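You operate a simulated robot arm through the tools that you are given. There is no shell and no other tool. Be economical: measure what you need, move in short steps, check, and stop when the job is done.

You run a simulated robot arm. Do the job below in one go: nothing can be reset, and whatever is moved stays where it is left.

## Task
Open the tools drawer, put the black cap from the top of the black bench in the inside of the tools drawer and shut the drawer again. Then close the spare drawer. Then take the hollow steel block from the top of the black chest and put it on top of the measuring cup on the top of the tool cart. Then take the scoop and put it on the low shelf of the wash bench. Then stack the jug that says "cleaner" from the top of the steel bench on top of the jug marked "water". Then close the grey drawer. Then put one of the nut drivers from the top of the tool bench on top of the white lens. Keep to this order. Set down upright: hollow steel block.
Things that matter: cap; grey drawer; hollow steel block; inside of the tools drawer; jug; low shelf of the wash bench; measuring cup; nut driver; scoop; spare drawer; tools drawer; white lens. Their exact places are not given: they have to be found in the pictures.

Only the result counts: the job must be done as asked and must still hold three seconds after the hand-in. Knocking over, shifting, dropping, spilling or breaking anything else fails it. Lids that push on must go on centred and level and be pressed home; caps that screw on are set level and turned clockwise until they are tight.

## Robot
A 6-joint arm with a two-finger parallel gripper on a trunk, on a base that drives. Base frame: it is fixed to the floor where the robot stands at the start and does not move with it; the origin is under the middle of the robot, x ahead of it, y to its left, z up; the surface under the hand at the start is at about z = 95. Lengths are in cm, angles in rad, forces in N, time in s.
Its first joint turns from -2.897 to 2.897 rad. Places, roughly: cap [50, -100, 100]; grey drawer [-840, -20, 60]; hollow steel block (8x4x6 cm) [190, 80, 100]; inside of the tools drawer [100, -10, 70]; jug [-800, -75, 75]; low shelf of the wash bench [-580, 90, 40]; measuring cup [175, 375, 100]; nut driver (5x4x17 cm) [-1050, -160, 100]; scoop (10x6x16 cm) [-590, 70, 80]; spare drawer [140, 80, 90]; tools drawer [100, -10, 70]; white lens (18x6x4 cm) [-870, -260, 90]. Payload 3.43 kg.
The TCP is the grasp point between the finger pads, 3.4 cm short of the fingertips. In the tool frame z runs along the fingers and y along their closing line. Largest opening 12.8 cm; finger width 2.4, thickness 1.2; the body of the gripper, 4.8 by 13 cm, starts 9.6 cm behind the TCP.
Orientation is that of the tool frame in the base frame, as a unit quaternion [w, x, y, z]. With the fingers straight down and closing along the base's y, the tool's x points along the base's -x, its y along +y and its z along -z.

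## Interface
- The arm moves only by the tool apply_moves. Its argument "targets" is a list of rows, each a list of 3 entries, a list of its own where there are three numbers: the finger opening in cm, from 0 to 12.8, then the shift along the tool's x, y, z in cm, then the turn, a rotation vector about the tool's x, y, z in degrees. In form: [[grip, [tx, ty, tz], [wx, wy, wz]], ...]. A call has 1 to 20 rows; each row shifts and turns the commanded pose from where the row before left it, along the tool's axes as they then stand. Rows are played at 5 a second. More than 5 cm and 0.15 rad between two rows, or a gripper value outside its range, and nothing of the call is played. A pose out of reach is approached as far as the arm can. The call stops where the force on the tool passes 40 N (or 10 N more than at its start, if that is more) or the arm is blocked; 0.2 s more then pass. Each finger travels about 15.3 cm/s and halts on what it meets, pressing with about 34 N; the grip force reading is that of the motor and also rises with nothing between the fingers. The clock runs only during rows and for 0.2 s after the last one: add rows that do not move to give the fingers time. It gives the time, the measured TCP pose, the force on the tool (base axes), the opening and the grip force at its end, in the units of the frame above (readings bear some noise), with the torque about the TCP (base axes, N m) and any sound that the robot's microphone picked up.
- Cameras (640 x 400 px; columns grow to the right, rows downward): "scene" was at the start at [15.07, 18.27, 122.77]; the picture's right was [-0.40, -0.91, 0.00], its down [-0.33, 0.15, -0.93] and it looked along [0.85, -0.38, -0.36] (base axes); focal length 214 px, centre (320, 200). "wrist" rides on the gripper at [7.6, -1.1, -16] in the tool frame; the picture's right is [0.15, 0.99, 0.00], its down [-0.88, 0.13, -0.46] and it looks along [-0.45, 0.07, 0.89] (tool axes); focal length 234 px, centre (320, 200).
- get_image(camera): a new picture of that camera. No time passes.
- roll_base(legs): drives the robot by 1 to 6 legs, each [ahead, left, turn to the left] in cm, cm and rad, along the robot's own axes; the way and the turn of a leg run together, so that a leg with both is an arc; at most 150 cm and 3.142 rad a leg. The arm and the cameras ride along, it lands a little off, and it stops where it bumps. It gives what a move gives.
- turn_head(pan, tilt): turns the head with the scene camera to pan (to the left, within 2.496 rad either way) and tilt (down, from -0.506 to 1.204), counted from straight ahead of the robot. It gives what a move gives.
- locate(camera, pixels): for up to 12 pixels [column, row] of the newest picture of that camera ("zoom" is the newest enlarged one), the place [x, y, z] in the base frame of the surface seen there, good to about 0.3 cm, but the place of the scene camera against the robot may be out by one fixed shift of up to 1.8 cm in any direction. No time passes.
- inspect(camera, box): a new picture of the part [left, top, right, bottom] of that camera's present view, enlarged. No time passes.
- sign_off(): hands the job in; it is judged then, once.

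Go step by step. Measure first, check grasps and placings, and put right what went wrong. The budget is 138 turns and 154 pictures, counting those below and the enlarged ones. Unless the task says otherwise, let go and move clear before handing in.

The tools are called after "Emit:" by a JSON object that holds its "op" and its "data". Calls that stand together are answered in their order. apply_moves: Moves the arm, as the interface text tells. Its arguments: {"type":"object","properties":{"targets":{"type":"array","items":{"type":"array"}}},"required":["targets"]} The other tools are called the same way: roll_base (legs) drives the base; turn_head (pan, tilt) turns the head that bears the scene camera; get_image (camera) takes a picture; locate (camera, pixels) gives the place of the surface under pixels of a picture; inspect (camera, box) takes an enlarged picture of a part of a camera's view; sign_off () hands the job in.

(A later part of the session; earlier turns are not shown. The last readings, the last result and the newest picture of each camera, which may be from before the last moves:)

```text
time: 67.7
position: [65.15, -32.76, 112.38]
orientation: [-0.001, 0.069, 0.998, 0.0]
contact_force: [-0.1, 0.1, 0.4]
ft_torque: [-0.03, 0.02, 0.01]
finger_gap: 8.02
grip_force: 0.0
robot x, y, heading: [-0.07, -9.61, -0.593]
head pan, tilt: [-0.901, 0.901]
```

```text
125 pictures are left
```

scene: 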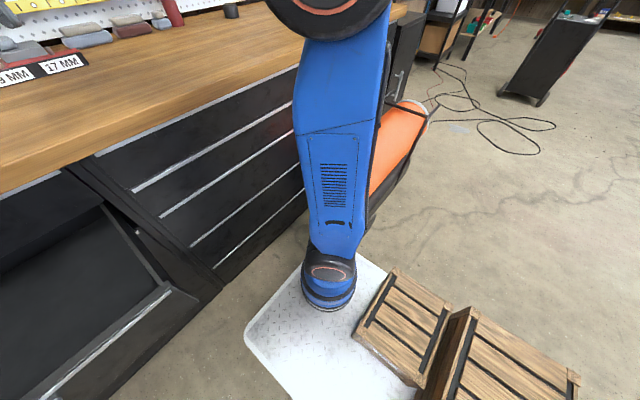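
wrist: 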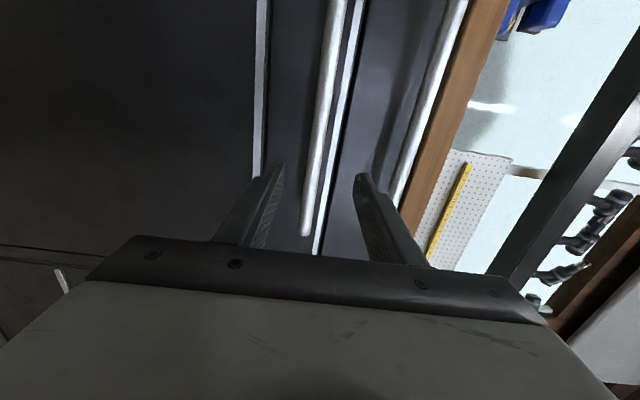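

Clear now (heater beyond the arm at (395,150)). Advance 22 more.

Emit:
{"op": "roll_base", "data": {"legs": [[12, 0, 0], [10, 0, 0]]}}

Emit:
{"op": "turn_head", "data": {"pan": -0.6, "tilt": 0.5}}

Emit:
{"op": "get_image", "data": {"camera": "scene"}}

```text
time: 69.7
position: [83.26, -45.11, 112.36]
orientation: [-0.001, 0.07, 0.998, 0.0]
contact_force: [0.4, -0.5, 0.9]
ft_torque: [0.02, -0.01, 0.0]
finger_gap: 8.01
grip_force: 0.0
robot x, y, heading: [17.88, -21.88, -0.602]
head pan, tilt: [-0.901, 0.901]
```

```text
time: 70.6
position: [83.3, -45.22, 112.32]
orientation: [-0.001, 0.069, 0.998, 0.0]
contact_force: [0.4, 0.0, 0.5]
ft_torque: [-0.02, 0.03, 0.0]
finger_gap: 7.99
grip_force: 0.1
robot x, y, heading: [18.14, -21.6, -0.597]
head pan, tilt: [-0.6, 0.499]
```

```text
124 pictures are left
```

scene: 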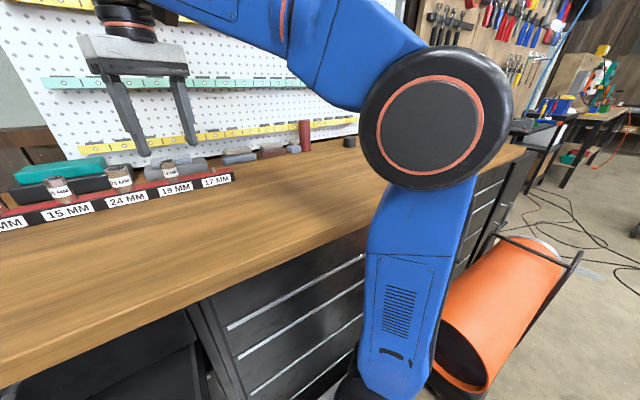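

The cap shows at (350,142). Swing the hand over it at z≈112 and look with the wrist camera.

Emit:
{"op": "apply_moves", "data": {"targets": [[8, [0.8, -4.9, 0], [0, 0, 0]], [8, [0.8, -4.9, 0], [0, 0, 0]], [8, [0.8, -4.9, 0], [0, 0, 0]], [8, [0.8, -4.9, 0], [0, 0, 0]], [8, [0.8, -4.9, 0], [0, 0, 0]], [8, [0.8, -4.9, 0], [0, 0, 0]], [8, [0.8, -4.9, 0], [0, 0, 0]], [8, [0.8, -4.9, 0], [0, 0, 0]], [8, [0.8, -4.9, 0], [0, 0, 0]], [8, [0.8, -4.9, 0], [0, 0, 0]], [8, [0.8, -4.9, 0], [0, 0, 0]], [8, [0.8, -4.9, 0], [0, 0, 0]], [8, [0.8, -4.9, 0], [0, 0, 0]]]}}

Emit:
{"op": "get_image", "data": {"camera": "wrist"}}

```text
time: 73.6
position: [63.25, -101.02, 113.35]
orientation: [0.008, 0.063, 0.998, -0.021]
contact_force: [-0.3, 0.0, -0.7]
ft_torque: [-0.03, 0.01, 0.03]
finger_gap: 8.02
grip_force: 0.1
out of reach, approached as far as the arm can: row 13
robot x, y, heading: [17.3, -19.46, -0.584]
head pan, tilt: [-0.6, 0.499]
stopped in row 13: the arm was blocked; the commanded pose is now the measured one
```

```text
123 pictures are left
```

wrist: 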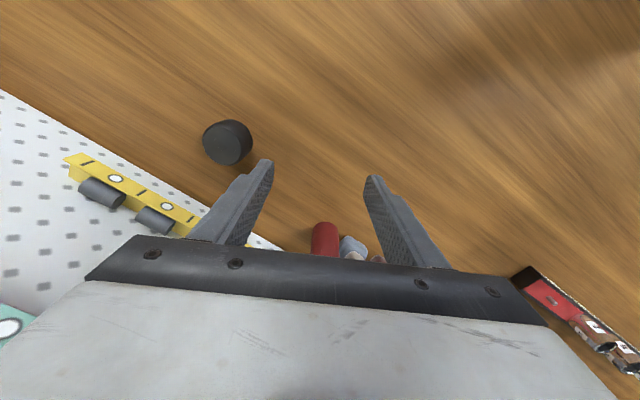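

The arm got blocked near the pegboard. Look at what touches.

Emit:
{"op": "locate", "data": {"camera": "wrist", "pixels": [[228, 142], [205, 140], [250, 145], [325, 240], [100, 190], [155, 220], [120, 170], [20, 130], [40, 250]]}}

Emit:
{"op": "turn_head", "data": {"pan": -0.85, "tilt": 0.25}}

Emit:
{"op": "get_image", "data": {"camera": "scene"}}

```text
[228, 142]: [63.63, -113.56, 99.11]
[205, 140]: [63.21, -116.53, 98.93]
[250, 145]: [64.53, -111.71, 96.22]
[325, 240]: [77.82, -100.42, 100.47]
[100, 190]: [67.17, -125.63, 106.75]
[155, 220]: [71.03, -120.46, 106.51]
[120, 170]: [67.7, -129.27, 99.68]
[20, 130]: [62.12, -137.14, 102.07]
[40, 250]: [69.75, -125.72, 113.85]
```

```text
time: 74.4
position: [62.96, -100.8, 113.76]
orientation: [0.01, 0.064, 0.998, -0.021]
contact_force: [-0.1, -0.4, 0.0]
ft_torque: [0.04, -0.02, 0.05]
finger_gap: 8.02
grip_force: 0.0
robot x, y, heading: [17.52, -19.59, -0.584]
head pan, tilt: [-0.85, 0.25]
```

```text
122 pictures are left
```

scene: 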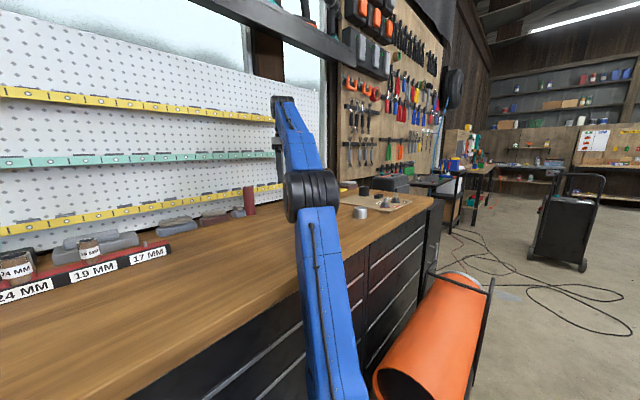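

The upper arm leans onto the counter edge at this stretch. I'll retreat, turn the hand radially and tilt the fingers outward 40° so the wrist stays nearer.

Emit:
{"op": "apply_moves", "data": {"targets": [[8, [1.93, 3.5, 0], [0, 0, 0]], [8, [1.93, 3.5, 0], [0, 0, 0]], [8, [1.93, 3.5, 0], [0, 0, 0]], [8, [1.93, 3.5, 0], [0, 0, 0]], [8, [0, 0, 0], [0, 0, 8.5]], [8, [0, 0, 0], [0, 0, 8.5]], [8, [0, 0, 0], [0, 0, 8.5]], [8, [0, 0, 0], [0, 0, 8.5]], [8, [0, 0, 0], [0, 0, 8.5]], [8, [0, 0, 0], [0, 0, 8.5]], [8, [0, 0, 0], [0, 0, 8.5]], [8, [0, 0, 0], [0, -8, 0]], [8, [0, 0, 0], [0, -8, 0]], [8, [0, 0, 0], [0, -8, 0]], [8, [0, 0, 0], [0, -8, 0]], [8, [0, 0, 0], [0, -8, 0]]]}}

Emit:
{"op": "get_image", "data": {"camera": "wrist"}}

Emit:
{"op": "get_image", "data": {"camera": "scene"}}

```text
time: 77.8
position: [59.6, -87.76, 110.9]
orientation: [0.291, 0.512, 0.784, -0.194]
contact_force: [0.4, -1.1, 0.4]
ft_torque: [0.0, 0.02, 0.0]
finger_gap: 7.97
grip_force: 0.0
robot x, y, heading: [18.38, -19.76, -0.576]
head pan, tilt: [-0.85, 0.25]
```

```text
121 pictures are left
```

wrist: 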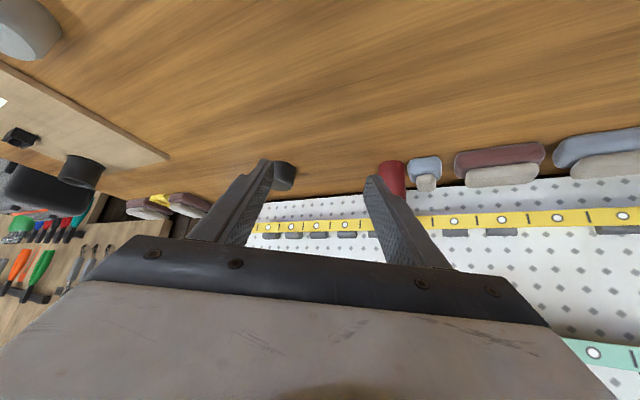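

```text
120 pictures are left
```

scene: 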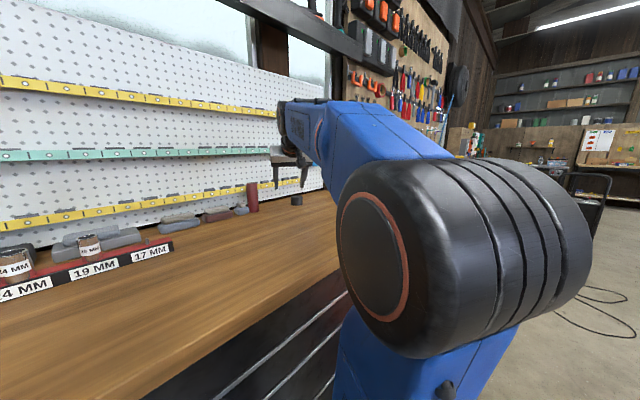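

Good posture. Locate the cap in the wrist view at (284,176).

Emit:
{"op": "inspect", "data": {"camera": "wrist", "box": [240, 140, 340, 210]}}

Emit:
{"op": "locate", "data": {"camera": "wrist", "pixels": [[278, 175], [284, 180], [284, 164], [292, 176], [280, 187], [286, 188], [310, 185]]}}

```text
5.71 times, centred on (290, 175) of wrist
```

zoom: 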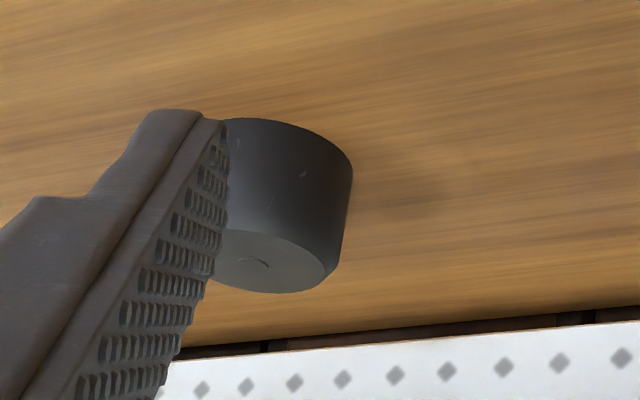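

```text
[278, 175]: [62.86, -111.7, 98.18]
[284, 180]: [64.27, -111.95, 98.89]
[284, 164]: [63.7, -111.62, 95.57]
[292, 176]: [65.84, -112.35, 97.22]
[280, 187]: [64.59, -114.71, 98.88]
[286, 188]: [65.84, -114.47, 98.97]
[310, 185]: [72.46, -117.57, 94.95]
```

Cap centre ≈(64.1,-113.7), top 98.9. Align laterally, then advance along the fingers leaving 3 cm.

Emit:
{"op": "apply_moves", "data": {"targets": [[8, [-3.5, -2.07, 0], [0, 0, 0]], [8, [-3.5, -2.07, 0], [0, 0, 0]], [8, [-3.5, -2.07, 0], [0, 0, 0]], [8, [0, 0, 4.4], [0, 0, 0]], [8, [0, 0, 4.4], [0, 0, 0]], [8, [0, 0, 4.4], [0, 0, 0]], [8, [0, 0, 4.4], [0, 0, 0]], [8, [0, 0, 3.4], [0, 0, 0]]]}}

Emit:
{"op": "get_image", "data": {"camera": "wrist"}}

```text
time: 79.6
position: [62.64, -110.3, 102.03]
orientation: [0.292, 0.513, 0.784, -0.194]
contact_force: [0.0, 0.6, 0.5]
ft_torque: [0.01, 0.05, 0.0]
finger_gap: 7.99
grip_force: 0.0
robot x, y, heading: [18.29, -19.98, -0.577]
head pan, tilt: [-0.85, 0.25]
```

```text
118 pictures are left
```

wrist: 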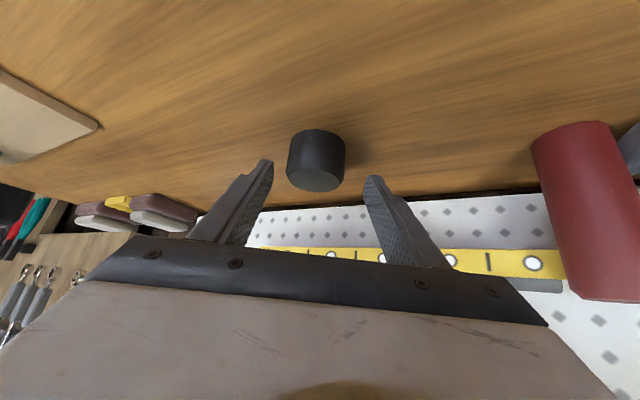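

Cap centred between the fingers. Advance 4.1 and close.

Emit:
{"op": "apply_moves", "data": {"targets": [[8, [0, 0, 2.1], [0, 0, 0]], [8, [0, 0, 2.0], [0, 0, 0]], [5, [0, 0, 0], [0, 0, 0]], [2, [0, 0, 0], [0, 0, 0]], [2, [0, 0, 0], [0, 0, 0]]]}}

Emit:
{"op": "get_image", "data": {"camera": "wrist"}}

```text
time: 80.8
position: [63.51, -112.75, 98.94]
orientation: [0.292, 0.513, 0.784, -0.195]
contact_force: [0.0, -0.3, 0.5]
ft_torque: [0.0, -0.03, 0.01]
finger_gap: 5.62
grip_force: 34.2
robot x, y, heading: [18.03, -19.8, -0.582]
head pan, tilt: [-0.85, 0.25]
```

```text
117 pictures are left
```

wrist: 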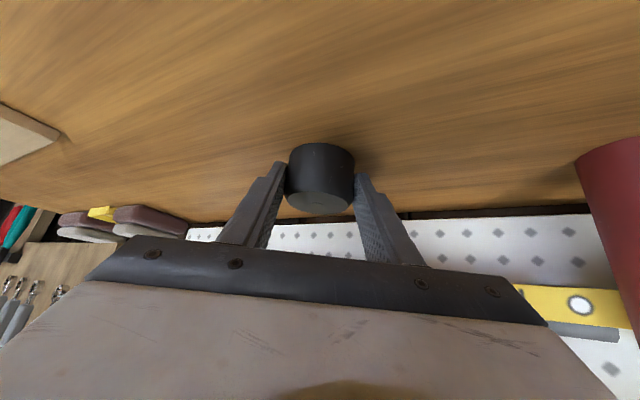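

Cap gripped (gap 5.6). Lift 12, retreat 16 and turn upright again.

Emit:
{"op": "apply_moves", "data": {"targets": [[2, [-2.6, 0, -3.0], [0, 0, 0]], [2, [-2.6, 0, -3.0], [0, 0, 0]], [2, [-2.6, 0, -3.0], [0, 0, 0]], [2, [3, 0, -2.6], [0, 0, 0]], [2, [3, 0, -2.6], [0, 0, 0]], [2, [3, 0, -2.6], [0, 0, 0]], [2, [3, 0, -2.6], [0, 0, 0]], [2, [0, 0, 0], [0, 8, 0]], [2, [0, 0, 0], [0, 8, 0]], [2, [0, 0, 0], [0, 8, 0]], [2, [0, 0, 0], [0, 8, 0]], [2, [0, 0, 0], [0, 8, 0]], [2, [0, 0, 0], [0, 0, -8.5]], [2, [0, 0, 0], [0, 0, -8.5]], [2, [0, 0, 0], [0, 0, -8.5]], [2, [0, 0, 0], [0, 0, -8.5]]]}}

Emit:
{"op": "get_image", "data": {"camera": "wrist"}}

```text
time: 84.2
position: [57.37, -98.12, 110.74]
orientation: [0.004, 0.279, 0.96, -0.009]
contact_force: [0.3, 0.3, 0.5]
ft_torque: [0.02, -0.03, -0.01]
finger_gap: 5.59
grip_force: 33.8
robot x, y, heading: [18.36, -19.59, -0.573]
head pan, tilt: [-0.85, 0.25]
```

```text
116 pictures are left
```

wrist: 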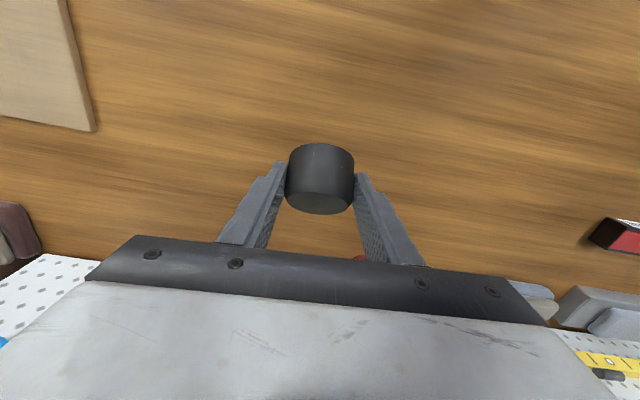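

Now drive back 36 and left 41 with the cap held.

Emit:
{"op": "roll_base", "data": {"legs": [[-36, 0, 0], [0, 41, -0.025]]}}

Emit:
{"op": "turn_head", "data": {"pan": 0.0, "tilt": 0.7}}

Emit:
{"op": "get_image", "data": {"camera": "scene"}}

```text
time: 88.6
position: [47.84, -45.5, 110.68]
orientation: [0.003, 0.295, 0.955, -0.008]
contact_force: [0.5, -0.6, -1.2]
ft_torque: [-0.03, -0.01, 0.03]
finger_gap: 5.6
grip_force: 34.6
robot x, y, heading: [11.34, 34.11, -0.612]
head pan, tilt: [-0.85, 0.25]
```

```text
time: 89.8
position: [47.81, -45.41, 110.72]
orientation: [0.002, 0.295, 0.956, -0.008]
contact_force: [-0.3, 0.2, -1.4]
ft_torque: [0.02, 0.01, -0.01]
finger_gap: 5.59
grip_force: 34.2
robot x, y, heading: [11.39, 34.14, -0.608]
head pan, tilt: [0.0, 0.7]
```

```text
115 pictures are left
```

scene: 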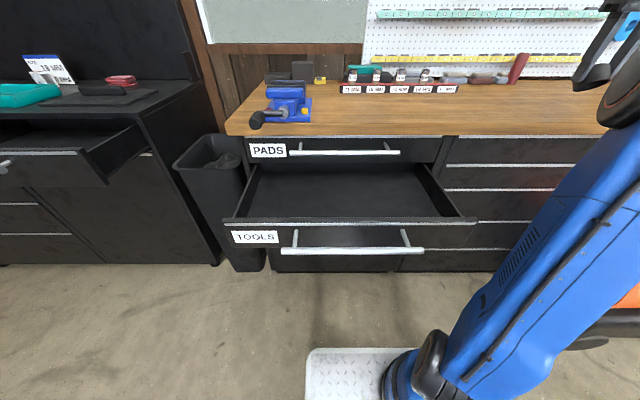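

Measure the drawer's inside and rims.

Emit:
{"op": "locate", "data": {"camera": "scene", "pixels": [[340, 190], [300, 200], [345, 219], [250, 218], [455, 215], [340, 160], [340, 135], [430, 180]]}}

```text
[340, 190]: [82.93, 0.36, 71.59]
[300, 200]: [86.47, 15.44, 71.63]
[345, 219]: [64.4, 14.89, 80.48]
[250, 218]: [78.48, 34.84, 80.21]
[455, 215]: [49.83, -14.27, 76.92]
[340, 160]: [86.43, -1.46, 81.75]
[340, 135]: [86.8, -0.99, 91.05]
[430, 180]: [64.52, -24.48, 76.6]
```

Floor z≈71, front rim z≈80 at a≈46. Carry the cap over (73,5.7), tilt it partly level, and lower.

Emit:
{"op": "apply_moves", "data": {"targets": [[2, [0.67, 4.7, 0], [0, 0, 0]], [2, [0.67, 4.7, 0], [0, 0, 0]], [2, [0.67, 4.7, 0], [0, 0, 0]], [2, [0.67, 4.7, 0], [0, 0, 0]], [2, [0.67, 4.7, 0], [0, 0, 0]], [2, [0.67, 4.7, 0], [0, 0, 0]], [2, [0.67, 4.7, 0], [0, 0, 0]], [2, [0.67, 4.7, 0], [0, 0, 0]], [2, [0.67, 4.7, 0], [0, 0, 0]], [2, [0.67, 4.7, 0], [0, 0, 0]], [2, [0.67, 4.7, 0], [0, 0, 0]], [2, [0.67, 4.7, 0], [0, 0, 0]]]}}

Emit:
{"op": "get_image", "data": {"camera": "scene"}}

```text
time: 92.4
position: [73.11, 5.67, 109.97]
orientation: [0.003, 0.295, 0.955, -0.008]
contact_force: [-0.4, 0.4, -0.5]
ft_torque: [0.0, -0.01, 0.0]
finger_gap: 5.61
grip_force: 34.5
robot x, y, heading: [11.45, 33.95, -0.614]
head pan, tilt: [0.0, 0.7]
```

```text
114 pictures are left
```

scene: 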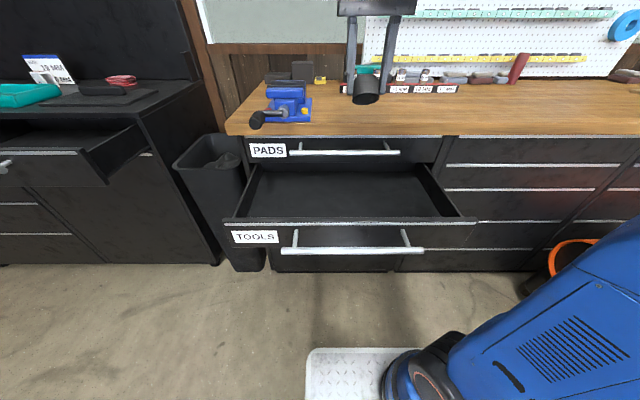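

Descend 30, tilt 16°, and check.

Emit:
{"op": "apply_moves", "data": {"targets": [[2, [0, 0, 4.25], [0, 0, 0]], [2, [0, 0, 4.25], [0, 0, 0]], [2, [0, 0, 4.25], [0, 0, 0]], [2, [0, 0, 4.25], [0, 0, 0]], [2, [0, 0, 4.25], [0, 0, 0]], [2, [0, 0, 4.25], [0, 0, 0]], [2, [0, 0, 4.0], [0, 0, 0]], [2, [0, 0, 0], [0, -8, 0]], [2, [0, 0, 0], [0, -8, 0]], [2, [0, 0, 2], [0, 0, 0]]]}}

Emit:
{"op": "get_image", "data": {"camera": "wrist"}}

Emit:
{"op": "get_image", "data": {"camera": "scene"}}

```text
time: 94.6
position: [73.69, 4.84, 78.43]
orientation: [0.137, 0.29, 0.946, -0.051]
contact_force: [-0.4, -0.3, -0.1]
ft_torque: [0.0, 0.02, -0.01]
finger_gap: 5.6
grip_force: 33.9
robot x, y, heading: [11.48, 34.05, -0.61]
head pan, tilt: [0.0, 0.7]
```

```text
113 pictures are left
```

wrist: 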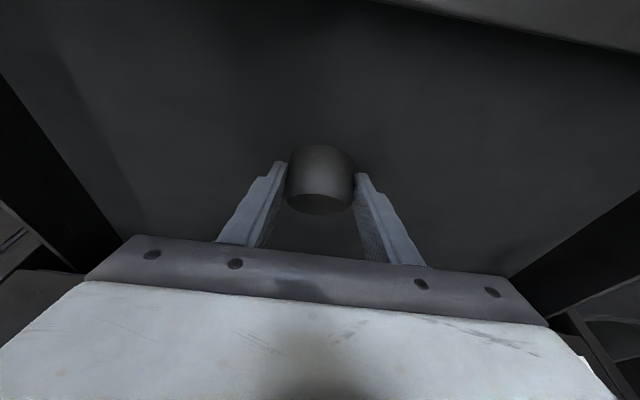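

```text
112 pictures are left
```

scene: 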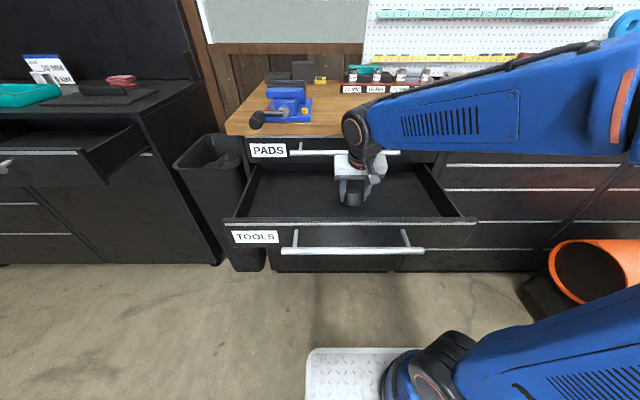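

Lower another 2.5 cm in small steps, release, and lift out.

Emit:
{"op": "apply_moves", "data": {"targets": [[2, [0, 0, 1], [0, 0, 0]], [2, [0, 0, 0.7], [0, 0, 0]], [2, [0, 0, 0.6], [0, 0, 0]], [7, [0, 0, 0], [0, 0, 0]], [8.5, [0, 0, 0], [0, 0, 0]], [8.5, [0, 0, 0], [0, 0, 0]]]}}

Emit:
{"op": "apply_moves", "data": {"targets": [[8.5, [0, 0, -4], [0, 0, 0]], [8.5, [0, 0, -4], [0, 0, 0]], [8.5, [0, 0, 0], [0, 8, 0]], [8.5, [0, 0, 0], [0, 8, 0]], [8.5, [0, 0, -4.5], [0, 0, 0]], [8.5, [0, 0, -4.5], [0, 0, 0]], [8.5, [0, 0, -4.5], [0, 0, 0]], [8.5, [0, 0, -4.5], [0, 0, 0]], [8.5, [0, 0, -4.5], [0, 0, 0]], [8.5, [0, 0, -4], [0, 0, 0]]]}}

Emit:
{"op": "get_image", "data": {"camera": "scene"}}

```text
time: 96.0
position: [74.14, 4.36, 76.23]
orientation: [0.135, 0.29, 0.946, -0.049]
contact_force: [-0.1, -0.2, 0.1]
ft_torque: [-0.02, -0.04, 0.01]
finger_gap: 8.48
grip_force: 0.1
robot x, y, heading: [11.26, 34.13, -0.614]
head pan, tilt: [0.0, 0.7]
```

```text
time: 98.2
position: [72.22, 6.11, 110.2]
orientation: [0.002, 0.295, 0.955, -0.009]
contact_force: [-0.6, 0.8, 0.5]
ft_torque: [-0.03, 0.02, -0.03]
finger_gap: 8.5
grip_force: 0.1
robot x, y, heading: [10.87, 33.79, -0.609]
head pan, tilt: [0.0, 0.7]
```

```text
111 pictures are left
```

scene: 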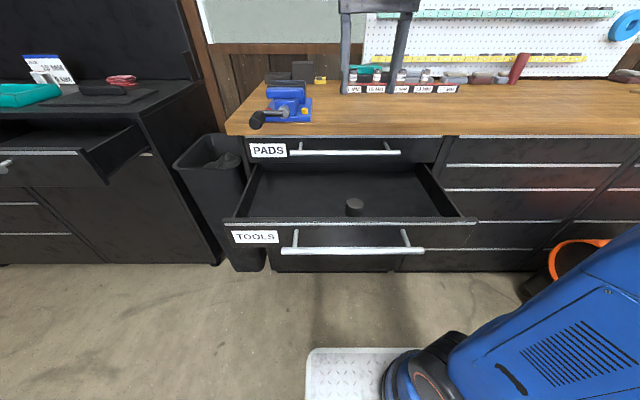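

The cap lies in the drawer at (354,205). I'll back off 26 cm, close and tilt the fingers 45° forward, and lower them in front of the bar.

Emit:
{"op": "roll_base", "data": {"legs": [[-26, 0, 0.008]]}}

Emit:
{"op": "apply_moves", "data": {"targets": [[4, [0, 0, 0], [0, -7.5, 0]], [0, [0, 0, 0], [0, -7.5, 0]], [0, [0, 0, 0], [0, -7.5, 0]], [0, [0, 0, 0], [0, -7.5, 0]], [0, [0, 0, 0], [0, -7.5, 0]], [0, [0, 0, 0], [0, -7.5, 0]], [0, [3, 0, 3], [0, 0, 0]], [0, [3, 0, 3], [0, 0, 0]], [0, [3, 0, 3], [0, 0, 0]], [0, [3, 0, 3], [0, 0, 0]], [0, [3, 0, 3], [0, 0, 0]], [0, [3, 0, 3], [0, 0, 0]], [0, [3, 0, 3], [0, 0, 0]]]}}

Emit:
{"op": "get_image", "data": {"camera": "scene"}}

```text
time: 100.0
position: [51.48, 21.55, 110.25]
orientation: [0.003, 0.288, 0.958, -0.008]
contact_force: [0.0, -0.1, 0.8]
ft_torque: [-0.03, -0.03, -0.02]
finger_gap: 8.5
grip_force: 0.0
robot x, y, heading: [-9.89, 48.61, -0.593]
head pan, tilt: [0.0, 0.7]
```

```text
time: 102.8
position: [51.55, 21.05, 80.51]
orientation: [0.369, 0.263, 0.883, -0.119]
contact_force: [-0.2, 0.9, -0.4]
ft_torque: [0.01, -0.04, -0.01]
finger_gap: 0.0
grip_force: 33.4
robot x, y, heading: [-9.67, 48.42, -0.597]
head pan, tilt: [0.0, 0.7]
```

```text
110 pictures are left
```

scene: 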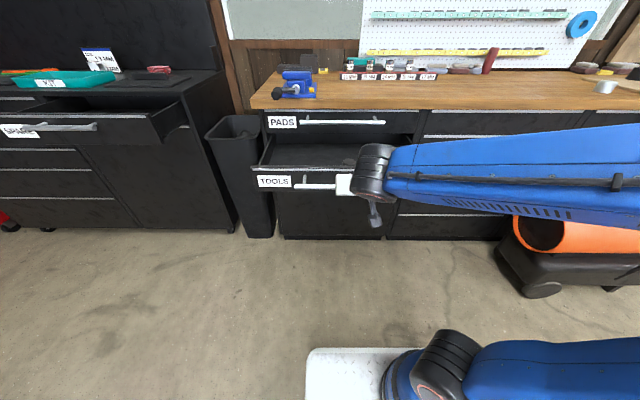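

Lower 4.6 more and push forward against the bar.

Emit:
{"op": "apply_moves", "data": {"targets": [[0, [3.25, 0, 3.25], [0, 0, 0]], [0, [-2.12, 0, 2.12], [0, 0, 0]], [0, [-2.12, 0, 2.12], [0, 0, 0]], [0, [-2.12, 0, 2.12], [0, 0, 0]], [0, [-2.12, 0, 2.12], [0, 0, 0]], [0, [-2.12, 0, 2.12], [0, 0, 0]], [0, [-2.12, 0, 2.12], [0, 0, 0]], [0, [-2.12, 0, 2.12], [0, 0, 0]], [0, [-2.12, 0, 2.12], [0, 0, 0]], [0, [-2.12, 0, 2.12], [0, 0, 0]], [0, [-2.12, 0, 2.12], [0, 0, 0]], [0, [-1.6, 0, 1.6], [0, 0, 0]]]}}

Emit:
{"op": "get_image", "data": {"camera": "scene"}}

```text
time: 105.5
position: [78.43, 3.21, 76.17]
orientation: [0.37, 0.263, 0.883, -0.118]
contact_force: [0.8, 0.5, -0.4]
ft_torque: [0.03, 0.02, 0.0]
finger_gap: 0.0
grip_force: 32.9
robot x, y, heading: [-9.65, 48.76, -0.597]
head pan, tilt: [0.0, 0.7]
```

```text
109 pictures are left
```

scene: 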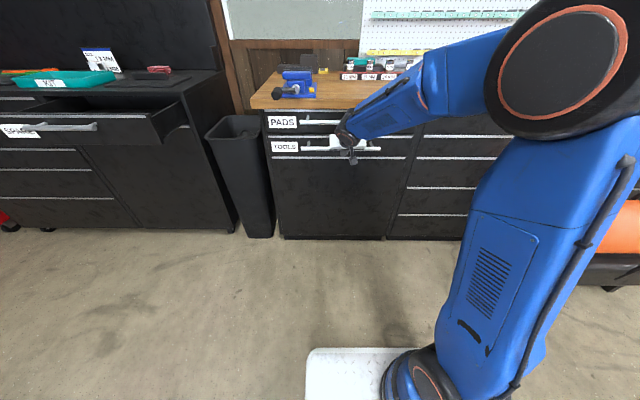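

Nearly shut; push on in 0.8 cm steps until it resists.

Emit:
{"op": "apply_moves", "data": {"targets": [[0, [-0.57, 0, 0.57], [0, 0, 0]], [0, [-0.57, 0, 0.57], [0, 0, 0]], [0, [-0.57, 0, 0.57], [0, 0, 0]], [0, [-0.57, 0, 0.57], [0, 0, 0]], [0, [-0.57, 0, 0.57], [0, 0, 0]]]}}

```text
time: 106.2
position: [79.69, 2.3, 76.02]
orientation: [0.366, 0.264, 0.884, -0.118]
contact_force: [0.1, 0.1, 0.5]
ft_torque: [0.0, 0.01, 0.01]
finger_gap: 0.0
grip_force: 33.1
robot x, y, heading: [-10.09, 48.46, -0.598]
head pan, tilt: [0.0, 0.7]
stopped in row 3: the force on the tool passed its limit at 57 N (the readings are from after the stop); the commanded pose is now the measured one
```

It resisted at 57 N – shut. Back off, raise and straighten, then verify.

Emit:
{"op": "apply_moves", "data": {"targets": [[0, [2.8, 0, -2.8], [0, 0, 0]], [0, [2.8, 0, -2.8], [0, 0, 0]], [0, [2.8, 0, -2.8], [0, 0, 0]], [0, [2.8, 0, -2.8], [0, 0, 0]], [0, [2.8, 0, -2.8], [0, 0, 0]], [0, [2.8, 0, -2.8], [0, 0, 0]], [4, [-3, 0, -3], [0, 0, 0]], [8, [-3, 0, -3], [0, 0, 0]], [8, [-3, 0, -3], [0, 0, 0]], [8, [-3, 0, -3], [0, 0, 0]], [8, [-3, 0, -3], [0, 0, 0]], [8, [-3, 0, -3], [0, 0, 0]], [8, [-3, 0, -3], [0, 0, 0]], [8, [-3, 0, -3], [0, 0, 0]]]}}

Emit:
{"op": "turn_head", "data": {"pan": 0.35, "tilt": 0.5}}

Emit:
{"op": "get_image", "data": {"camera": "scene"}}

Emit:
{"op": "locate", "data": {"camera": "scene", "pixels": [[380, 135], [400, 135], [430, 130], [270, 120], [200, 130], [155, 125], [120, 130], [250, 160], [330, 130]]}}

```text
time: 109.2
position: [60.04, 16.09, 110.13]
orientation: [0.366, 0.264, 0.885, -0.118]
contact_force: [0.5, 0.4, -1.2]
ft_torque: [-0.03, -0.01, 0.03]
finger_gap: 8.0
grip_force: 0.1
robot x, y, heading: [-10.1, 48.55, -0.6]
head pan, tilt: [0.0, 0.7]
```

```text
time: 110.0
position: [60.1, 16.13, 109.97]
orientation: [0.366, 0.265, 0.884, -0.118]
contact_force: [0.3, 0.4, -0.7]
ft_torque: [0.0, 0.02, 0.02]
finger_gap: 7.99
grip_force: 0.0
robot x, y, heading: [-9.74, 48.74, -0.595]
head pan, tilt: [0.351, 0.499]
```

```text
108 pictures are left
```

scene: 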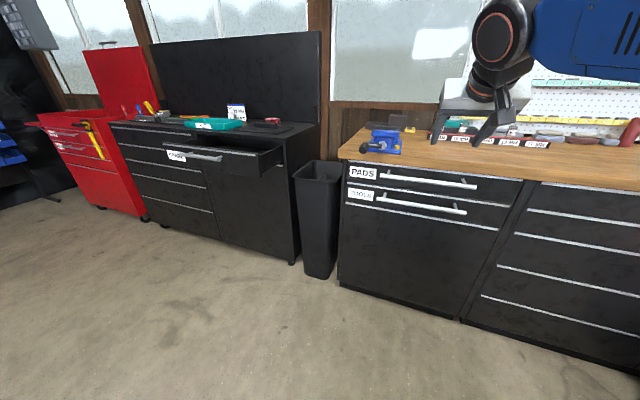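

```text
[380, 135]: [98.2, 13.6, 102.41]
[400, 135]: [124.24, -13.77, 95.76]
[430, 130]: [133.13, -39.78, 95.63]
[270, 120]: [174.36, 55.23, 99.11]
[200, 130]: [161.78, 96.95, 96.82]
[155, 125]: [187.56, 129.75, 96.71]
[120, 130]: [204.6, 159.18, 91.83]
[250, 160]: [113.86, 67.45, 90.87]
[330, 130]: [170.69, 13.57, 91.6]
```

TOOLS is shut. Now zoom on the black chest with the SPARE drawer.

Emit:
{"op": "inspect", "data": {"camera": "scene", "box": [90, 90, 310, 240]}}

Emit:
{"op": "locate", "data": {"camera": "zoom", "pixels": [[265, 188], [300, 195], [380, 200], [320, 180], [500, 185], [420, 105], [525, 90], [340, 105], [260, 80], [230, 190], [590, 300], [60, 110]]}}

```text
2.67 times, centred on (200, 165) of scene
```

zoom: 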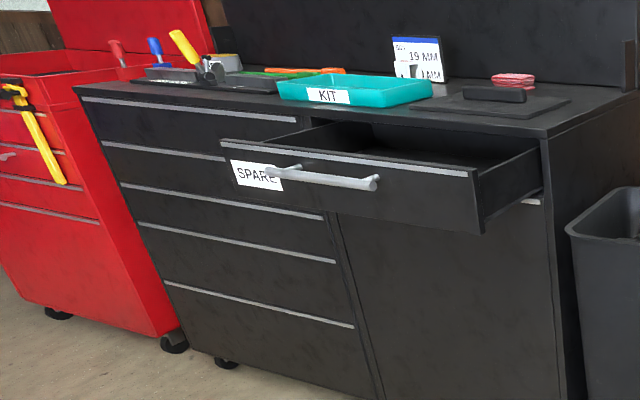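

```text
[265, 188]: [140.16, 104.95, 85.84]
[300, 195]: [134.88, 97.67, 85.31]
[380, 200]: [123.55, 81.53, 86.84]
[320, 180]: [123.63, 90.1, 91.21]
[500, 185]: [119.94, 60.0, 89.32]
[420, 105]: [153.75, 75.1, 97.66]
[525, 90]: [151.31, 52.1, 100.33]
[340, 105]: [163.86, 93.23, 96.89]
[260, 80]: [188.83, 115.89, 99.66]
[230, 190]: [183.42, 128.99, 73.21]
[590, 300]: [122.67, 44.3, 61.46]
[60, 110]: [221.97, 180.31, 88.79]
```

I'll turn to face +x and drive nearer to the chest.

Emit:
{"op": "roll_base", "data": {"legs": [[0, 0, 0.595], [20, 30, 0]]}}

Emit:
{"op": "turn_head", "data": {"pan": 0.0, "tilt": 0.5}}

Emit:
{"op": "get_image", "data": {"camera": "scene"}}

```text
time: 114.0
position: [86.58, 91.4, 110.09]
orientation: [0.384, -0.008, 0.923, -0.006]
contact_force: [-0.3, 0.4, -0.3]
ft_torque: [0.0, 0.02, -0.01]
finger_gap: 8.03
grip_force: 0.0
robot x, y, heading: [10.26, 79.36, -0.004]
head pan, tilt: [0.351, 0.499]
```

```text
time: 114.8
position: [86.5, 91.54, 109.9]
orientation: [0.384, -0.008, 0.923, -0.006]
contact_force: [0.6, 0.4, 0.1]
ft_torque: [0.01, 0.0, 0.0]
finger_gap: 8.0
grip_force: 0.0
robot x, y, heading: [10.52, 78.98, -0.005]
head pan, tilt: [0.0, 0.499]
```

```text
106 pictures are left
```

scene: 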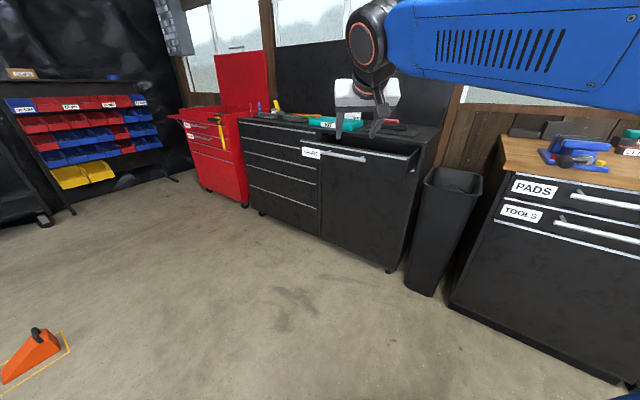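

Measure the chest front and the SPARE drawer from here.

Emit:
{"op": "inspect", "data": {"camera": "scene", "box": [220, 90, 460, 260]}}

Emit:
{"op": "locate", "data": {"camera": "scene", "pixels": [[250, 188], [316, 205], [248, 155], [315, 170], [330, 152], [363, 159], [302, 143], [400, 160], [265, 126], [330, 240], [320, 155]]}}

```text
2.35 times, centred on (340, 175) of scene
```

zoom: 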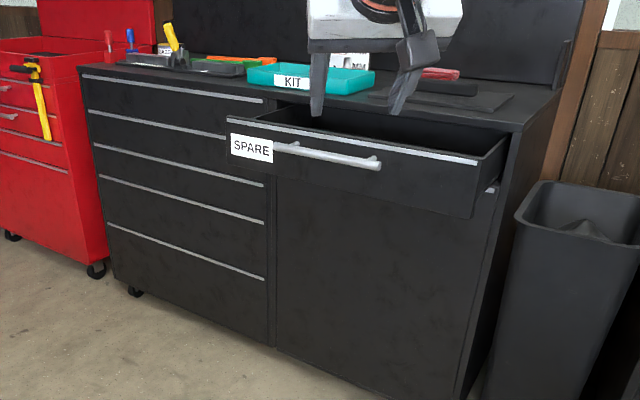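

```text
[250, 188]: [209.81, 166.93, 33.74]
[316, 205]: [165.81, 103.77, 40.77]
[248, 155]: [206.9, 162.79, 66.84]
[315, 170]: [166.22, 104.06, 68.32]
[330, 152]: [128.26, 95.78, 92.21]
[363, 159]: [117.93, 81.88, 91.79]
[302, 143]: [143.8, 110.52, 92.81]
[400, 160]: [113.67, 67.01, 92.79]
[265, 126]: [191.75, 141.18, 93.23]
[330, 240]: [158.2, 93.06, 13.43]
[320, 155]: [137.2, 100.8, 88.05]
```

The chest front is parallel to the bench (a≈78, SPARE front at a≈56, bar at a≈51, z≈91, d 135–157). Check the orange object on the floor before driving sideways.

Emit:
{"op": "locate", "data": {"camera": "scene", "pixels": [[70, 345], [5, 380], [60, 340], [40, 332]]}}

Emit:
{"op": "locate", "data": {"camera": "zoom", "pixels": [[290, 148], [330, 156], [370, 163], [296, 153], [350, 140], [290, 80], [170, 60], [225, 66], [350, 60], [420, 150]]}}

```text
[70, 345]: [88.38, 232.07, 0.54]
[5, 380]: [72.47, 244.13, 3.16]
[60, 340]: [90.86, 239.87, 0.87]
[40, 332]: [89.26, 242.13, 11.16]
```

```text
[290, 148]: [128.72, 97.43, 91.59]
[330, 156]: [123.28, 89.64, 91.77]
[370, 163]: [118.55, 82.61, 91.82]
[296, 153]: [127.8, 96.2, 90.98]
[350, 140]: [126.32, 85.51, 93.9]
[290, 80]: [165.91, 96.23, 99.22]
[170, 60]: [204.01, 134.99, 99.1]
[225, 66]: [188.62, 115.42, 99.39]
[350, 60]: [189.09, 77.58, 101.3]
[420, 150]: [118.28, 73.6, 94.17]
```

Clear. Turn back parallel, drive ahead 6 and left 65.

Emit:
{"op": "roll_base", "data": {"legs": [[0, 0, -0.598], [6, 65, 0]]}}

Emit:
{"op": "turn_head", "data": {"pan": 0.1, "tilt": 0.5}}

Emit:
{"op": "get_image", "data": {"camera": "scene"}}

Emit:
{"op": "get_image", "data": {"camera": "wrist"}}

```text
time: 120.1
position: [121.93, 96.67, 110.0]
orientation: [0.365, 0.264, 0.885, -0.118]
contact_force: [-0.3, -0.5, 0.1]
ft_torque: [0.0, -0.01, -0.01]
finger_gap: 7.99
grip_force: 0.0
robot x, y, heading: [52.15, 129.44, -0.597]
head pan, tilt: [0.0, 0.499]
```

```text
time: 120.7
position: [121.94, 96.61, 110.04]
orientation: [0.365, 0.264, 0.885, -0.118]
contact_force: [0.2, 0.9, -0.5]
ft_torque: [0.02, 0.03, -0.02]
finger_gap: 8.01
grip_force: 0.0
robot x, y, heading: [51.8, 128.89, -0.594]
head pan, tilt: [0.099, 0.499]
```

```text
104 pictures are left
```

scene: 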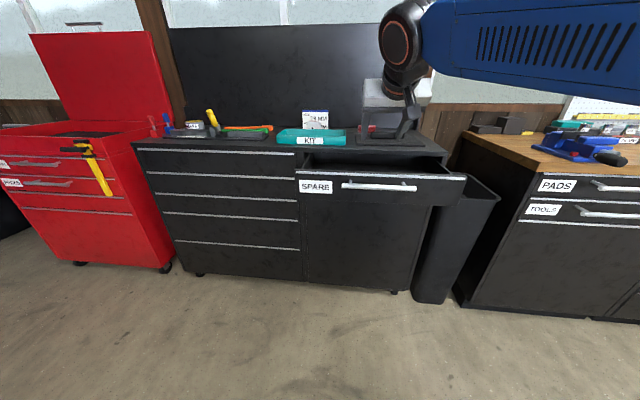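

```text
103 pictures are left
```

wrist: 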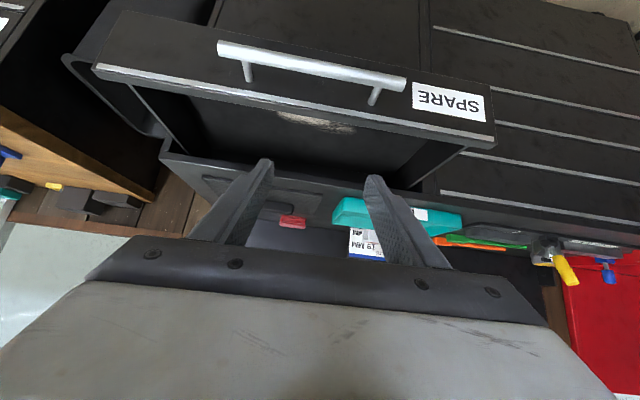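

Both cameras see the handle; locate it with the wrist camera.

Emit:
{"op": "locate", "data": {"camera": "wrist", "pixels": [[225, 50], [310, 66], [398, 84], [295, 100], [300, 220], [290, 195]]}}

Emit:
{"op": "inspect", "data": {"camera": "scene", "box": [130, 90, 450, 200]}}

```text
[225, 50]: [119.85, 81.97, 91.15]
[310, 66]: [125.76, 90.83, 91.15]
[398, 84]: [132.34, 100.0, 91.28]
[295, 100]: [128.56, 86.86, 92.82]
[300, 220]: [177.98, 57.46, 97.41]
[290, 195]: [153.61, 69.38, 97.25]
```

```text
2.00 times, centred on (290, 145) of scene
```

zoom: 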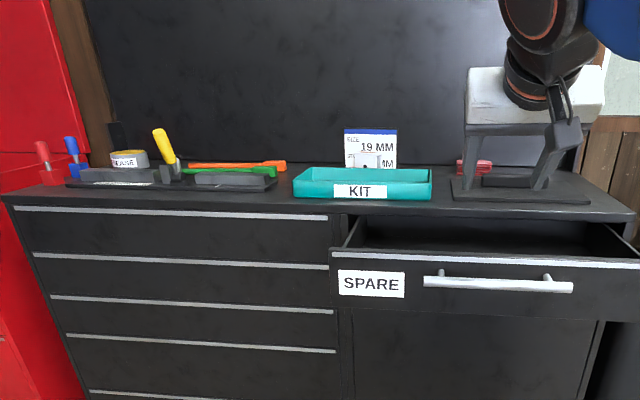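

Bar at a≈52.3, z≈90.5. Lower in front of it with closed fingers and push 24 cm, then small steps.

Emit:
{"op": "apply_moves", "data": {"targets": [[4, [2.85, 0, 2.85], [0, 0, 0]], [0, [2.85, 0, 2.85], [0, 0, 0]], [0, [2.85, 0, 2.85], [0, 0, 0]], [0, [2.85, 0, 2.85], [0, 0, 0]], [0, [2.82, 0, 2.82], [0, 0, 0]], [0, [-2.12, 0, 2.12], [0, 0, 0]], [0, [-2.12, 0, 2.12], [0, 0, 0]], [0, [-2.12, 0, 2.12], [0, 0, 0]], [0, [-2.12, 0, 2.12], [0, 0, 0]], [0, [-2.12, 0, 2.12], [0, 0, 0]], [0, [-2.12, 0, 2.12], [0, 0, 0]], [0, [-2.12, 0, 2.12], [0, 0, 0]], [0, [-2.12, 0, 2.12], [0, 0, 0]], [0, [-0.57, 0, 0.57], [0, 0, 0]], [0, [-0.57, 0, 0.57], [0, 0, 0]], [0, [-0.57, 0, 0.57], [0, 0, 0]], [0, [-0.57, 0, 0.57], [0, 0, 0]]]}}

Emit:
{"op": "get_image", "data": {"camera": "scene"}}

```text
time: 124.3
position: [143.91, 81.76, 89.93]
orientation: [0.363, 0.263, 0.886, -0.117]
contact_force: [-0.4, -0.1, 0.6]
ft_torque: [0.05, -0.01, 0.01]
finger_gap: 0.0
grip_force: 32.5
robot x, y, heading: [52.43, 129.4, -0.597]
head pan, tilt: [0.099, 0.499]
stopped in row 17: the force on the tool passed its limit at 68 N (the readings are from after the stop); the commanded pose is now the measured one
```

```text
101 pictures are left
```

scene: 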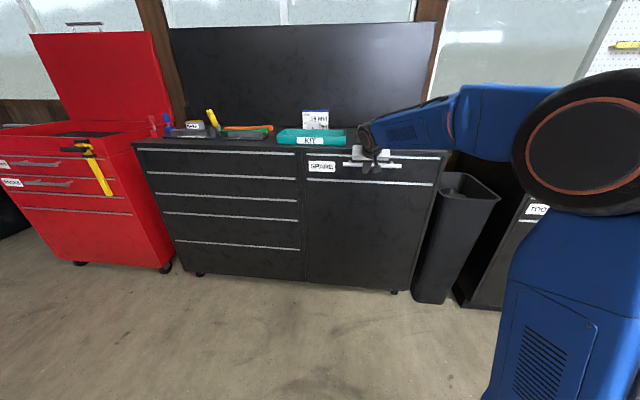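

SPARE is shut (stop at 68 N). Back off, raise, straighten the hand, and inspect the chest top for the steel block.

Emit:
{"op": "apply_moves", "data": {"targets": [[0, [2.8, 0, -2.8], [0, 0, 0]], [0, [2.8, 0, -2.8], [0, 0, 0]], [0, [2.8, 0, -2.8], [0, 0, 0]], [0, [2.8, 0, -2.8], [0, 0, 0]], [4, [-3, 0, -3], [0, 0, 0]], [8, [-3, 0, -3], [0, 0, 0]], [8, [-3, 0, -3], [0, 0, 0]], [8, [-3, 0, -3], [0, 0, 0]], [8, [-3, 0, -3], [0, 0, 0]], [8, [-3, 0, -3], [0, 0, 0]], [10, [0, 0, 0], [0, 7.5, 0]], [10, [0, 0, 0], [0, 7.5, 0]], [10, [0, 0, 0], [0, 7.5, 0]], [10, [0, 0, 0], [0, 7.5, 0]], [10, [0, 0, 0], [0, 7.5, 0]], [10, [0, 0, 0], [0, 7.5, 0]]]}}

Emit:
{"op": "inspect", "data": {"camera": "scene", "box": [130, 80, 450, 190]}}

Emit:
{"op": "get_image", "data": {"camera": "wrist"}}

```text
time: 127.7
position: [130.24, 91.04, 113.38]
orientation: [-0.001, 0.289, 0.957, -0.007]
contact_force: [0.0, 0.1, 0.1]
ft_torque: [-0.01, 0.01, -0.02]
finger_gap: 9.98
grip_force: 0.1
out of reach, approached as far as the arm can: row 16
robot x, y, heading: [52.41, 129.19, -0.597]
head pan, tilt: [0.099, 0.499]
```

```text
2.00 times, centred on (290, 135) of scene
```

zoom: 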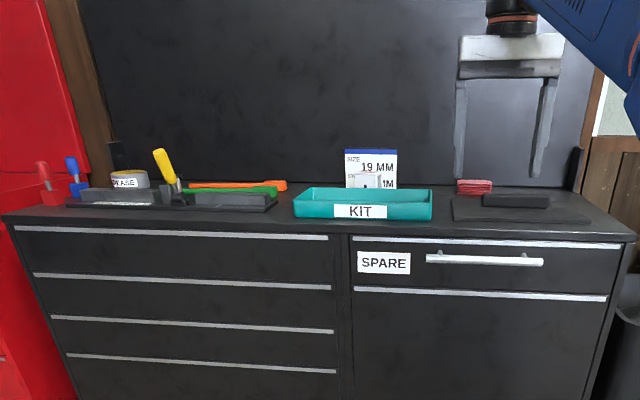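

```text
99 pictures are left
```

wrist: 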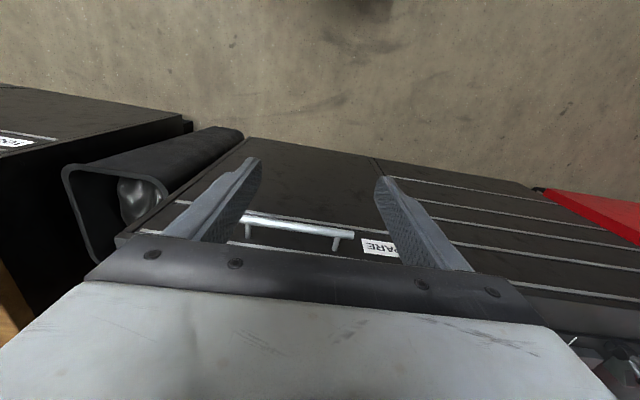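

Zoom on the thing behind the KIT tray.

Emit:
{"op": "inspect", "data": {"camera": "scene", "box": [270, 140, 360, 200]}}

Emit:
{"op": "locate", "data": {"camera": "zoom", "pixels": [[240, 205], [300, 215], [330, 205], [300, 170], [400, 150], [200, 245], [320, 300], [400, 240], [300, 238]]}}

```text
6.67 times, centred on (315, 170) of scene
```

zoom: 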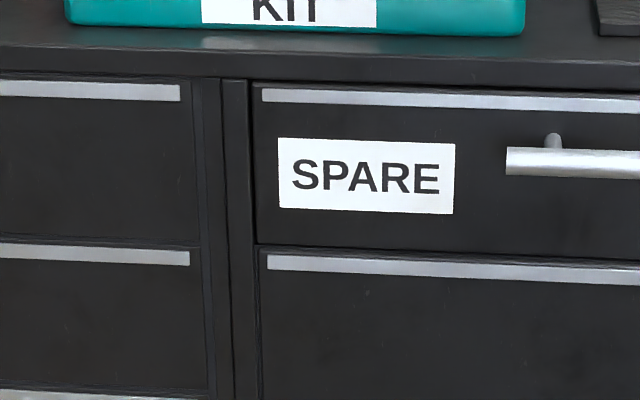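

```text
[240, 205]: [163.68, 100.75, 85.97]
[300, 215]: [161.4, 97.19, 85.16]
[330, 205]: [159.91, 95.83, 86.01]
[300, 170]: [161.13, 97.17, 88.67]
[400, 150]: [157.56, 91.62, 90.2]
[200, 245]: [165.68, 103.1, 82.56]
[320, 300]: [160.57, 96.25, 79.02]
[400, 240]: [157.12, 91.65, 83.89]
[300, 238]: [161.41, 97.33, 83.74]
```

Emit:
{"op": "inspect", "data": {"camera": "scene", "box": [275, 95, 365, 151]}}

Emit:
{"op": "locate", "data": {"camera": "scene", "pixels": [[306, 125], [312, 124], [318, 125], [312, 121], [327, 122], [308, 114], [312, 132], [280, 130], [340, 130], [345, 118]]}}

```text
7.11 times, centred on (320, 123) of scene
```

zoom: 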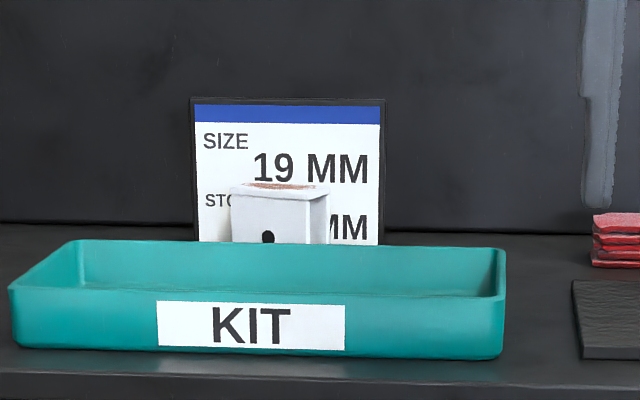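

```text
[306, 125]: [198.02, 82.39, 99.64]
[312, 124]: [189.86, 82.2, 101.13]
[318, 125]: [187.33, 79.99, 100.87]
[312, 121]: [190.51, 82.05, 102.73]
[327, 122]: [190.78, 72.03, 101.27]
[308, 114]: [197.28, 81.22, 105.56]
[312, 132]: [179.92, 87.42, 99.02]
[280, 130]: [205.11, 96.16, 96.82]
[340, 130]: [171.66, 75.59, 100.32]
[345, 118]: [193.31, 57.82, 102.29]
```

The hollow steel block stands behind the KIT tray (zoom (278,215)), about (190,81). Retract the hand and drive: left 36, ahead 55.

Emit:
{"op": "apply_moves", "data": {"targets": [[10, [4.5, 0, 0], [0, 0, 0]], [10, [4.5, 0, 0], [0, 0, 0]], [10, [4.5, 0, 0], [0, 0, 0]]]}}

Emit:
{"op": "roll_base", "data": {"legs": [[0, 36, 0], [55, 0, -0.005]]}}

Emit:
{"op": "turn_head", "data": {"pan": 0.0, "tilt": 0.5}}

Emit:
{"op": "get_image", "data": {"camera": "scene"}}

Emit:
{"op": "get_image", "data": {"camera": "wrist"}}

```text
time: 128.5
position: [119.24, 98.23, 113.25]
orientation: [-0.006, 0.291, 0.957, -0.008]
contact_force: [1.8, -0.4, -1.1]
ft_torque: [0.04, 0.09, -0.02]
finger_gap: 10.01
grip_force: 0.0
robot x, y, heading: [51.93, 129.14, -0.599]
head pan, tilt: [0.099, 0.499]
```

```text
time: 133.6
position: [185.35, 97.13, 113.33]
orientation: [-0.003, 0.29, 0.957, -0.008]
contact_force: [-0.2, -0.1, -0.3]
ft_torque: [0.02, 0.01, 0.01]
finger_gap: 10.0
grip_force: 0.1
robot x, y, heading: [118.62, 128.08, -0.597]
head pan, tilt: [0.099, 0.499]
```

```text
time: 134.3
position: [185.39, 97.2, 113.51]
orientation: [-0.004, 0.29, 0.957, -0.008]
contact_force: [0.8, 0.4, 0.1]
ft_torque: [0.0, 0.02, 0.01]
finger_gap: 10.02
grip_force: 0.1
robot x, y, heading: [118.2, 128.3, -0.593]
head pan, tilt: [0.0, 0.499]
```

```text
96 pictures are left
```

scene: 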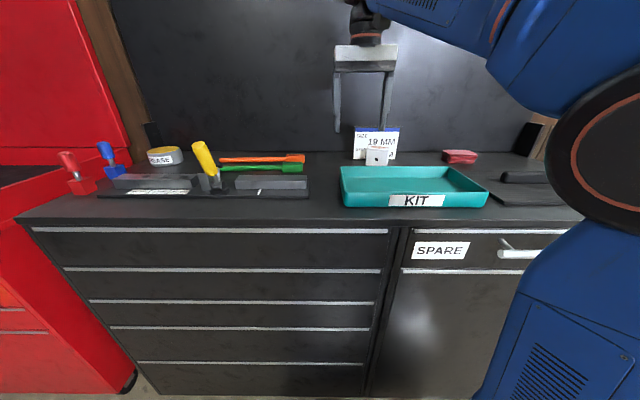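

```text
95 pictures are left
```

wrist: 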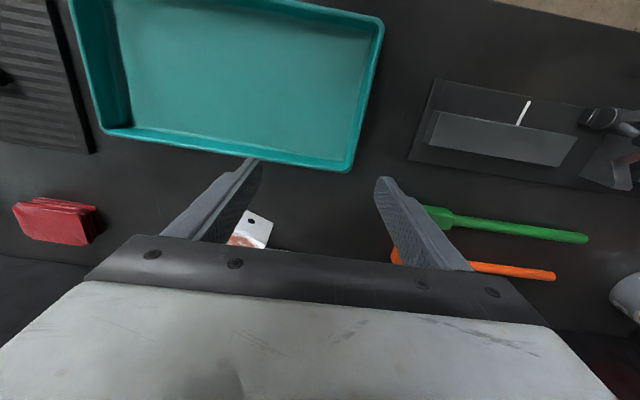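

Block at scene (377,156). Zoom and locate its faces.

Emit:
{"op": "inspect", "data": {"camera": "scene", "box": [340, 120, 410, 170]}}

Emit:
{"op": "locate", "data": {"camera": "wrist", "pixels": [[250, 212], [268, 225], [245, 230], [262, 245], [235, 240], [255, 235], [245, 243]]}}

Emit:
{"op": "locate", "data": {"camera": "scene", "pixels": [[368, 152], [386, 152], [368, 163], [386, 163], [376, 148], [372, 147], [388, 145], [358, 135], [395, 135], [376, 156]]}}

```text
8.00 times, centred on (375, 145) of scene
```

zoom: 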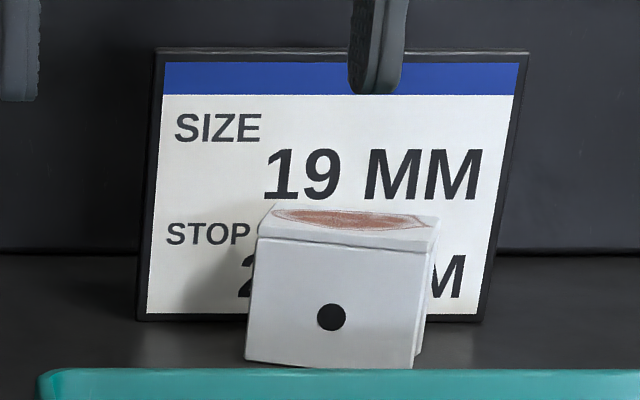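

```text
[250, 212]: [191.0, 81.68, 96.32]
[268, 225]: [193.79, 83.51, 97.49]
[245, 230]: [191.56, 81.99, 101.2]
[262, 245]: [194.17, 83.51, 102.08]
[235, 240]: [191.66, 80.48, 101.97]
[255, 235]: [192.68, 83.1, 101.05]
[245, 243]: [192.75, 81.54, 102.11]
```

```text
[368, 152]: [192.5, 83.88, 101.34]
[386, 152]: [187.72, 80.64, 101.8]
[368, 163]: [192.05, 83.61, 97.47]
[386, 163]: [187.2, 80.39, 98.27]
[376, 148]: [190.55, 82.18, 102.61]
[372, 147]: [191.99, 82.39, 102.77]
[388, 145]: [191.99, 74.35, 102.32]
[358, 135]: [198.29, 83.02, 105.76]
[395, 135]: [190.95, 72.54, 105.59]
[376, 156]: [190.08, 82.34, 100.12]
```

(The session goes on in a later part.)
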